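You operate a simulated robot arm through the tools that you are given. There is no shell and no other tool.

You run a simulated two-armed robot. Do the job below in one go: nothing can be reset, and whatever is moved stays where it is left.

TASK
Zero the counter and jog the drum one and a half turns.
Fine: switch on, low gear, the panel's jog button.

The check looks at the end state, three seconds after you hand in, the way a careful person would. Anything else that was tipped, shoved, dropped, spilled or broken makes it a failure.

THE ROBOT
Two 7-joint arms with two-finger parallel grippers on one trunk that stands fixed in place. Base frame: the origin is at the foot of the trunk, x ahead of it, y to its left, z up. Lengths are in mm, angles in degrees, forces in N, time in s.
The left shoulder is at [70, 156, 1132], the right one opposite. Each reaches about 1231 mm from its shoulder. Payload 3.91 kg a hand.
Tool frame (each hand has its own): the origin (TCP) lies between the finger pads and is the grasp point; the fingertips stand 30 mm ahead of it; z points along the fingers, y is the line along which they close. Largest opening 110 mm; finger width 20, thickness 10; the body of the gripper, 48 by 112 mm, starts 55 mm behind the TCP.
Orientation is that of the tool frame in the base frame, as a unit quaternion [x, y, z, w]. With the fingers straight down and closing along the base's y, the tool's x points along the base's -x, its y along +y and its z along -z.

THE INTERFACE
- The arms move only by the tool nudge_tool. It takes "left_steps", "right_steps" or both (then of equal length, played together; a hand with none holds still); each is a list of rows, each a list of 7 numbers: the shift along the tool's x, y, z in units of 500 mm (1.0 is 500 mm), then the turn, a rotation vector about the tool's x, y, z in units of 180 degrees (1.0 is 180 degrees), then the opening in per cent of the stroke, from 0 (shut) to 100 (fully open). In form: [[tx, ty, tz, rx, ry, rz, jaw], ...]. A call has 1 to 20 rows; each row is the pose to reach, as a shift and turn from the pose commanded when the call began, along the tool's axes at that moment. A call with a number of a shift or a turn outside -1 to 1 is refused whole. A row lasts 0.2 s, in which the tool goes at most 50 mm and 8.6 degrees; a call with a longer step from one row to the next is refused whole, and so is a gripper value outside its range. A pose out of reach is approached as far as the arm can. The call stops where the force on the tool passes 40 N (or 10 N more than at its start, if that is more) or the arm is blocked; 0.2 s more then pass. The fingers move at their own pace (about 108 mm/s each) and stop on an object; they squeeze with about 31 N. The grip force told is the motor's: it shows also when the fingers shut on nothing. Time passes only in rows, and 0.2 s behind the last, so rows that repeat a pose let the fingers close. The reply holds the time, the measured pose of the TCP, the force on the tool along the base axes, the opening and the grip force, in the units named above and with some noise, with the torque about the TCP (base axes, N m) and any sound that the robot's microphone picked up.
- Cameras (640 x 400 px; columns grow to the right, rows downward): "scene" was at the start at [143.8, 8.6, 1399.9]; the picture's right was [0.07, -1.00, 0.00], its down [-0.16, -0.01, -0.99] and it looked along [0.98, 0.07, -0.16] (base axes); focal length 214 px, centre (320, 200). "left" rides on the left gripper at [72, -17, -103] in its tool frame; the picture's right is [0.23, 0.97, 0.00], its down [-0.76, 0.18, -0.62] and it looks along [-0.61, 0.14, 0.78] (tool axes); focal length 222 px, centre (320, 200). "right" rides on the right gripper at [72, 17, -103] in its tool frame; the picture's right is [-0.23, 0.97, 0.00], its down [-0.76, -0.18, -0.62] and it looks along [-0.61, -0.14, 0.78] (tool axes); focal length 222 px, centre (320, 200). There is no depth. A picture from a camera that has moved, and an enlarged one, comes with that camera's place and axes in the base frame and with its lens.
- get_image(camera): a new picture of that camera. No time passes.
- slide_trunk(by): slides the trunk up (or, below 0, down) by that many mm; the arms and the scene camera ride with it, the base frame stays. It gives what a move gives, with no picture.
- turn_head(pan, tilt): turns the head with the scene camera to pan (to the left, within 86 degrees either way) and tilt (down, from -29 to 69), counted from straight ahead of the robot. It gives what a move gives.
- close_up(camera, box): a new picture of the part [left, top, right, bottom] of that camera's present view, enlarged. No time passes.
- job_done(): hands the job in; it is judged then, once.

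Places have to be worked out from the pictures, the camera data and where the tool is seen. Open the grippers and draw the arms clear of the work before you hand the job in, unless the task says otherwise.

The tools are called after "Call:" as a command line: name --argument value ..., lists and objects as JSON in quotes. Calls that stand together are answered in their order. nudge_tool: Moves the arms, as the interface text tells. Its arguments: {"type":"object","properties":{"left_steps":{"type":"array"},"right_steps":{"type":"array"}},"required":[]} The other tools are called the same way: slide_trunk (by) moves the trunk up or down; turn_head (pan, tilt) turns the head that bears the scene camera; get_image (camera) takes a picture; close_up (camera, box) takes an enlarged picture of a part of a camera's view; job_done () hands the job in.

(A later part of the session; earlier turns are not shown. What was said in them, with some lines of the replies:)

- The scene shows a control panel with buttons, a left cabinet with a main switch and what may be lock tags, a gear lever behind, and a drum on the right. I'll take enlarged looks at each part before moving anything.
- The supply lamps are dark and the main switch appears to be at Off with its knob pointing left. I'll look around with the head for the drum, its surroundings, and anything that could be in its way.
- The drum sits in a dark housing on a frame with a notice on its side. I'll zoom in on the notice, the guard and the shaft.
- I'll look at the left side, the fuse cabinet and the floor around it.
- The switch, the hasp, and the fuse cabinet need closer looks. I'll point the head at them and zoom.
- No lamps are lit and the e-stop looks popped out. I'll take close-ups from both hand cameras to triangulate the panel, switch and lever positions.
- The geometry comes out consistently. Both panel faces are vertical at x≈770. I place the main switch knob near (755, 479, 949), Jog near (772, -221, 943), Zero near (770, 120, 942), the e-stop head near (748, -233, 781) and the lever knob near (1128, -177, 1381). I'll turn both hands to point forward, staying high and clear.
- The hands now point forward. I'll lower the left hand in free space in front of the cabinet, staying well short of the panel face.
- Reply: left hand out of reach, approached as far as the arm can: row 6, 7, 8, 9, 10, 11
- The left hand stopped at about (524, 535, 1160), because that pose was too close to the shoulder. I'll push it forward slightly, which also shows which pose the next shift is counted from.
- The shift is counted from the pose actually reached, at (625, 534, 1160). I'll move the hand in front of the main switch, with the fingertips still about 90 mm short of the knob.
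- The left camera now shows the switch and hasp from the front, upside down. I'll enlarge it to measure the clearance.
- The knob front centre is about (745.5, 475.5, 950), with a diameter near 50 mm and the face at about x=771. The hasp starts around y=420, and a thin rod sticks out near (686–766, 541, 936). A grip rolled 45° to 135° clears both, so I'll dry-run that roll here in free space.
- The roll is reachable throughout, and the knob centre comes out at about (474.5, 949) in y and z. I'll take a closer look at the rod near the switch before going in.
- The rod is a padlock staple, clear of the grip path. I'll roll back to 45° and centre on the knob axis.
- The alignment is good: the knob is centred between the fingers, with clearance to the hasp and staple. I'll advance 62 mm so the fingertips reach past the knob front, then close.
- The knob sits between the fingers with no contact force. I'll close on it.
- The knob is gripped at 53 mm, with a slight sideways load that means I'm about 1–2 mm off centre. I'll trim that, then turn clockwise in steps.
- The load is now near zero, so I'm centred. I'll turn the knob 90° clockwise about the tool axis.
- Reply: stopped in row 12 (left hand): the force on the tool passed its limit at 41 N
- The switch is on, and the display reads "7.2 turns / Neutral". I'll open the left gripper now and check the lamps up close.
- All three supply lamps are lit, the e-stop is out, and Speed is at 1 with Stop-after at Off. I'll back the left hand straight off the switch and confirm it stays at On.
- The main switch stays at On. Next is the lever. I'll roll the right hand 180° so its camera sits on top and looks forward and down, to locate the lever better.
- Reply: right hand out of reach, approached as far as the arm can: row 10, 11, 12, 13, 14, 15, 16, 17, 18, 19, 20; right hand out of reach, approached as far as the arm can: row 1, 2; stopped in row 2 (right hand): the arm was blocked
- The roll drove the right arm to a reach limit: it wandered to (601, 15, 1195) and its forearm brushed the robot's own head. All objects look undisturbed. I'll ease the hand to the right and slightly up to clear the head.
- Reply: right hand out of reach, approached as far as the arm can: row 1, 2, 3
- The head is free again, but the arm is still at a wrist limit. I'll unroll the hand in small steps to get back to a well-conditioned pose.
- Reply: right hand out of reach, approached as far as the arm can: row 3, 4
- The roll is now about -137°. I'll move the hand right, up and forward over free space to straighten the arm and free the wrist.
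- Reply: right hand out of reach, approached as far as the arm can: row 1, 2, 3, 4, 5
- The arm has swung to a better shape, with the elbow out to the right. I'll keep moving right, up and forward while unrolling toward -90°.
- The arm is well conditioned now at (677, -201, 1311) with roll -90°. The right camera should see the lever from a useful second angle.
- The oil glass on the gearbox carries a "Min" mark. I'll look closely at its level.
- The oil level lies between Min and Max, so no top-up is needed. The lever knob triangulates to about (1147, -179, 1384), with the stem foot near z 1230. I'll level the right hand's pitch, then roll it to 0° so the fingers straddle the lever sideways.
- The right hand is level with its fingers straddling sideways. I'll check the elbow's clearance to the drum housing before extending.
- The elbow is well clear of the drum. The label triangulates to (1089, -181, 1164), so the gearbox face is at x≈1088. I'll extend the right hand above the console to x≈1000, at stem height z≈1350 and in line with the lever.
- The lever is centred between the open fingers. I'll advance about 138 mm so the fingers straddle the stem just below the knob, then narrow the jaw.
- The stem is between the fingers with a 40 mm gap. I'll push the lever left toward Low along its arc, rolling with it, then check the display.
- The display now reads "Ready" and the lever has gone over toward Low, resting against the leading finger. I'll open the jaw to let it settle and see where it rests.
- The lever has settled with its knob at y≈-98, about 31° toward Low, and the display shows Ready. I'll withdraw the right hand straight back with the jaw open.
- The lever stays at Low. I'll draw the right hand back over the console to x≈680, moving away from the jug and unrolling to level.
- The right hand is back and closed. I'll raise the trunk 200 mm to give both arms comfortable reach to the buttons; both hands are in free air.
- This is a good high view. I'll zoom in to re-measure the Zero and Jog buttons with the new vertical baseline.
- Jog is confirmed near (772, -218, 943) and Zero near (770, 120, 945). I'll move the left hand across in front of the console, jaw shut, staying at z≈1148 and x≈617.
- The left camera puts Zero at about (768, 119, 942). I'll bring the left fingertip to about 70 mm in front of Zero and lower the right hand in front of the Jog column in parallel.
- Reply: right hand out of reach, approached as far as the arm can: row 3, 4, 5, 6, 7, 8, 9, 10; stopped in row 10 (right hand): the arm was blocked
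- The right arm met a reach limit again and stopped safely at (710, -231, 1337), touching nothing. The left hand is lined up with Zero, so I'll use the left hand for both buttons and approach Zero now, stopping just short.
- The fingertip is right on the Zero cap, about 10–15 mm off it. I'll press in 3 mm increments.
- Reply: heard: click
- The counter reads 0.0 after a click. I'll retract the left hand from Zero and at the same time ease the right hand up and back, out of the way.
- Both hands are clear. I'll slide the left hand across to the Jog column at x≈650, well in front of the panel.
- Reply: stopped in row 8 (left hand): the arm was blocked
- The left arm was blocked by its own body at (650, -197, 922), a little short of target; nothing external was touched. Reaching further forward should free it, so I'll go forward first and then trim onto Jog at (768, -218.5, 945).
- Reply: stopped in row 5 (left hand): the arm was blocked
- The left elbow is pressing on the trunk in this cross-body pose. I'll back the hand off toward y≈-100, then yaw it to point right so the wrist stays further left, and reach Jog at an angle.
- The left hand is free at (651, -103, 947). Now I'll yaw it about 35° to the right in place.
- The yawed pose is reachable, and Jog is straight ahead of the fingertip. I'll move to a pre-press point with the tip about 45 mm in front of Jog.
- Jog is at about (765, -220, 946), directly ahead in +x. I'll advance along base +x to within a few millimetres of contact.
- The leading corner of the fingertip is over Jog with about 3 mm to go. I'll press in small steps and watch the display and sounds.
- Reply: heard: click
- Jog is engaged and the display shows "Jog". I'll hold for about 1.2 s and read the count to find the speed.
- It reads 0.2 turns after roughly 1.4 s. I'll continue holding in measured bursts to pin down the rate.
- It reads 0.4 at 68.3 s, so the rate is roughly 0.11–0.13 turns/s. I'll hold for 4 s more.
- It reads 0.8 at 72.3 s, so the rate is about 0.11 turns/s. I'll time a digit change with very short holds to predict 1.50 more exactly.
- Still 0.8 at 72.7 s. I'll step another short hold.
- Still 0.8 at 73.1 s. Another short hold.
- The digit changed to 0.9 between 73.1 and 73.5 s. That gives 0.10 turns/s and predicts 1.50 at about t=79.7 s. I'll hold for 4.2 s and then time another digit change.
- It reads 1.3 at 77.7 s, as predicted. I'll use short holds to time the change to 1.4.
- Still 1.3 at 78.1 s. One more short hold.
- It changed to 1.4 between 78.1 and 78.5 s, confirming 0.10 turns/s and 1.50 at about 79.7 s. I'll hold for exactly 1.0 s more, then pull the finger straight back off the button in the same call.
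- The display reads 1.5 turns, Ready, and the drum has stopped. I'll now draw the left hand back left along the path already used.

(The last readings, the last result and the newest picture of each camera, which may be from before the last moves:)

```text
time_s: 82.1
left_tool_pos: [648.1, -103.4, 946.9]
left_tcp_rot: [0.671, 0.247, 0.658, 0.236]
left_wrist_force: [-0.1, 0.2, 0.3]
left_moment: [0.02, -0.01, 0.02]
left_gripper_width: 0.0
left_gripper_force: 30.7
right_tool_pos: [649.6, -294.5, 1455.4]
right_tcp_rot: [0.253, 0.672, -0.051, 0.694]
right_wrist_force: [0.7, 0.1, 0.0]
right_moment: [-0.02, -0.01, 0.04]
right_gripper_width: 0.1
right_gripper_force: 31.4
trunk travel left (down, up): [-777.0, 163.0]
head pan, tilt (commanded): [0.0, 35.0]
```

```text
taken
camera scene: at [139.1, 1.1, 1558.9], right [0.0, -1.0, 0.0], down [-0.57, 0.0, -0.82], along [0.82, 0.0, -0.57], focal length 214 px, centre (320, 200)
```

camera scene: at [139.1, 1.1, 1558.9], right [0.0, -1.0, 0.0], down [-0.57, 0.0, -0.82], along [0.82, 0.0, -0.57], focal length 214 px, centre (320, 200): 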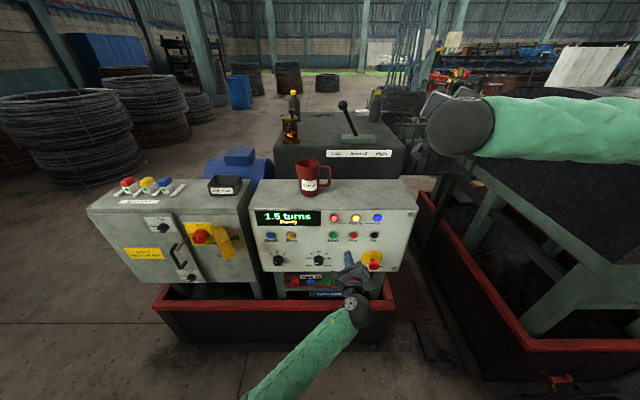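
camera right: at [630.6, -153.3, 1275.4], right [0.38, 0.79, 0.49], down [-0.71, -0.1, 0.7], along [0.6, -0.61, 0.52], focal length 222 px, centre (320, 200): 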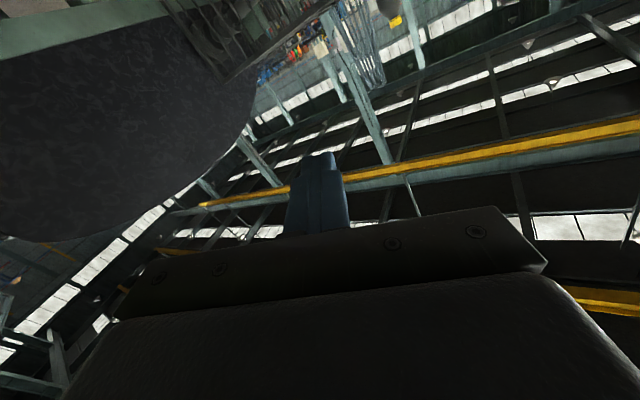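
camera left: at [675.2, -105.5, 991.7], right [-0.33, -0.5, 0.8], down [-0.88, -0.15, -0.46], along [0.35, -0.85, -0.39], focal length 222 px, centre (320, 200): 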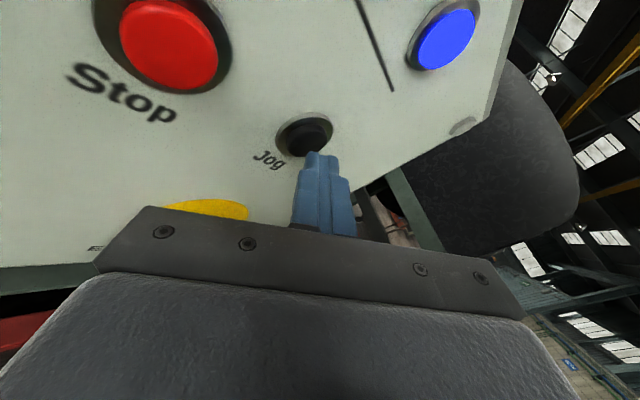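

Everything on and around the bench looks in place. I'll move the left hand up and left, clear of the panel, and ease the right hand back, opening both grippers.

Call:
nudge_tool --left_steps '[[0.0879, -0.0403, -0.0092, 0, 0, 0, 0], [0.1757, -0.0805, -0.0184, 0, 0, 0, 0], [0.2636, -0.1208, -0.0276, 0, 0, 0, 0], [0.3515, -0.1611, -0.0368, 0, 0, 0, 0], [0.4394, -0.2014, -0.046, 0, 0, 0, 0], [0.5272, -0.2416, -0.0553, 0, 0, 0, 0], [0.6151, -0.2819, -0.0645, 0, 0, 0, 0], [0.703, -0.3222, -0.0737, 0, 0, 0, 0], [0.7909, -0.3625, -0.0829, 0, 0, 0, 30], [0.8787, -0.4027, -0.0921, 0, 0, 0, 70], [0.9666, -0.443, -0.1013, 0, 0, 0, 100]]' --right_steps '[[-0.0135, -0.0076, -0.0072, 0, 0, 0, 0], [-0.0269, -0.0153, -0.0144, 0, 0, 0, 0], [-0.0404, -0.0229, -0.0215, 0, 0, 0, 0], [-0.0538, -0.0305, -0.0287, 0, 0, 0, 0], [-0.0673, -0.0382, -0.0359, 0, 0, 0, 0], [-0.0807, -0.0458, -0.0431, 0, 0, 0, 20], [-0.0942, -0.0535, -0.0503, 0, 0, 0, 40], [-0.1076, -0.0611, -0.0575, 0, 0, 0, 60], [-0.1211, -0.0687, -0.0646, 0, 0, 0, 80], [-0.1345, -0.0764, -0.0718, 0, 0, 0, 100], [-0.148, -0.084, -0.079, 0, 0, 0, 100]]'

Call:
get_image --camera "scene"

```text
time_s: 84.5
left_tool_pos: [599.4, 378.3, 1176.6]
left_tcp_rot: [0.671, 0.247, 0.657, 0.239]
left_wrist_force: [-0.9, 0.1, 0.1]
left_moment: [0.01, 0.02, 0.02]
left_gripper_width: 110.1
left_gripper_force: 0.1
right_tool_pos: [588.9, -334.6, 1515.9]
right_tcp_rot: [0.251, 0.672, -0.049, 0.695]
right_wrist_force: [0.0, -0.1, 0.9]
right_moment: [0.01, 0.04, 0.03]
right_gripper_width: 110.0
right_gripper_force: 0.0
trunk travel left (down, up): [-777.0, 163.0]
head pan, tilt (commanded): [0.0, 35.0]
```

```text
taken
camera scene: at [137.4, 2.5, 1558.8], right [0.0, -1.0, 0.0], down [-0.57, 0.0, -0.82], along [0.82, 0.0, -0.57], focal length 214 px, centre (320, 200)
```

scene: 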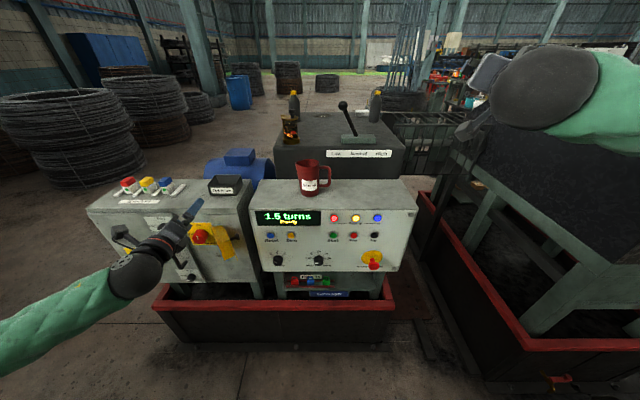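

Both arms are clear and open. I'll take one last close look at the display, switch, lever and loose objects before handing in.

Call:
close_up --camera "scene" --box '[245, 185, 425, 300]'

Call:
close_up --camera "scene" --box '[80, 165, 260, 290]'

Call:
close_up --camera "scene" --box '[250, 80, 430, 200]'

```text
3.48 times, centred on (335, 242) of scene
camera zoom: at [137.4, 2.5, 1558.8], right [0.0, -1.0, 0.0], down [-0.57, 0.0, -0.82], along [0.82, 0.0, -0.57], focal length 746 px, centre (268, 52)
```

zoom: 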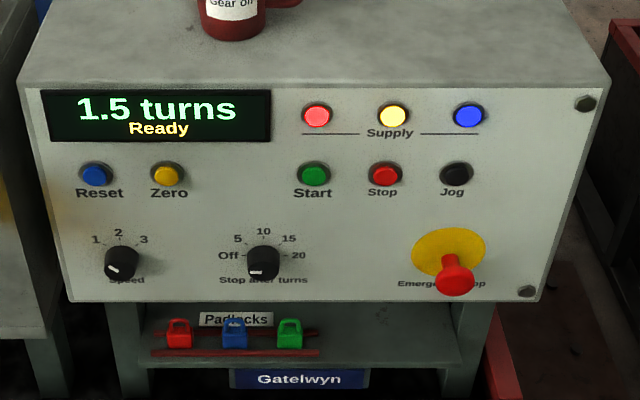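

```text
3.20 times, centred on (170, 228) of scene
camera zoom: at [137.4, 2.5, 1558.8], right [0.0, -1.0, 0.0], down [-0.57, 0.0, -0.82], along [0.82, 0.0, -0.57], focal length 686 px, centre (800, 112)
```

zoom: 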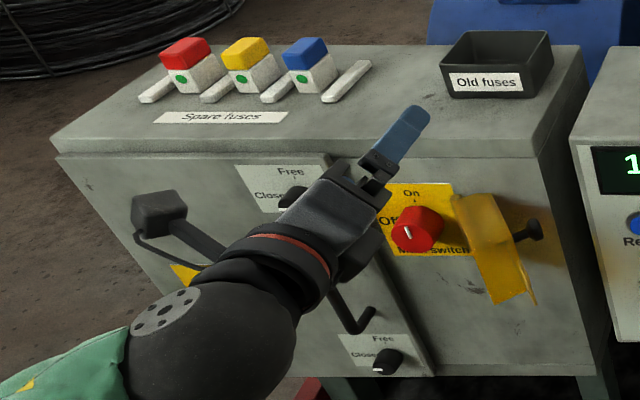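

```text
3.33 times, centred on (340, 140) of scene
camera zoom: at [137.4, 2.5, 1558.8], right [0.0, -1.0, 0.0], down [-0.57, 0.0, -0.82], along [0.82, 0.0, -0.57], focal length 715 px, centre (253, 400)
```

zoom: 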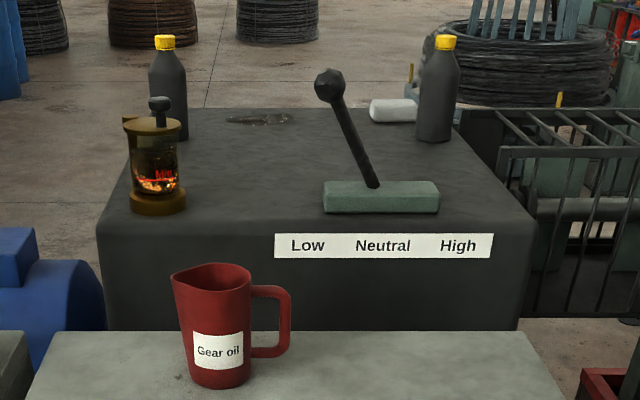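

The final state checks out. The counter reads 1.5 turns and Ready, the main switch is On with all three lamps lit, and the lever is at Low. The jug, fuses, bottles and padlocks are all in place, and both arms are clear with the grippers open, so I'm handing in.

Call:
job_done

```text
The job is handed in.
```

I zeroed the counter and jogged the drum; the counter read 1.5 turns and "Ready" when I handed the job in.

- **Switch:** I turned the main switch to On, and all three supply lamps lit. I left it On.
- **Gear:** I moved the lever from Neutral to Low and left it there.
- **Counter:** I pressed Zero, and the counter went from 7.2 to 0.0 turns.
- **Jog:** I held the Jog button for about 15 seconds. The drum turned at about 0.1 turns a second, so I timed the release for 1.50. The counter shows only one decimal, so the drum may be a few hundredths of a turn off.

Each arm hit its reach limit or was blocked by the robot's own body a couple of times. The right forearm brushed the robot's own head, but nothing else was touched. In the last pictures the jug, fuses, bottles and padlocks were all in place, and both arms were clear with their grippers open.
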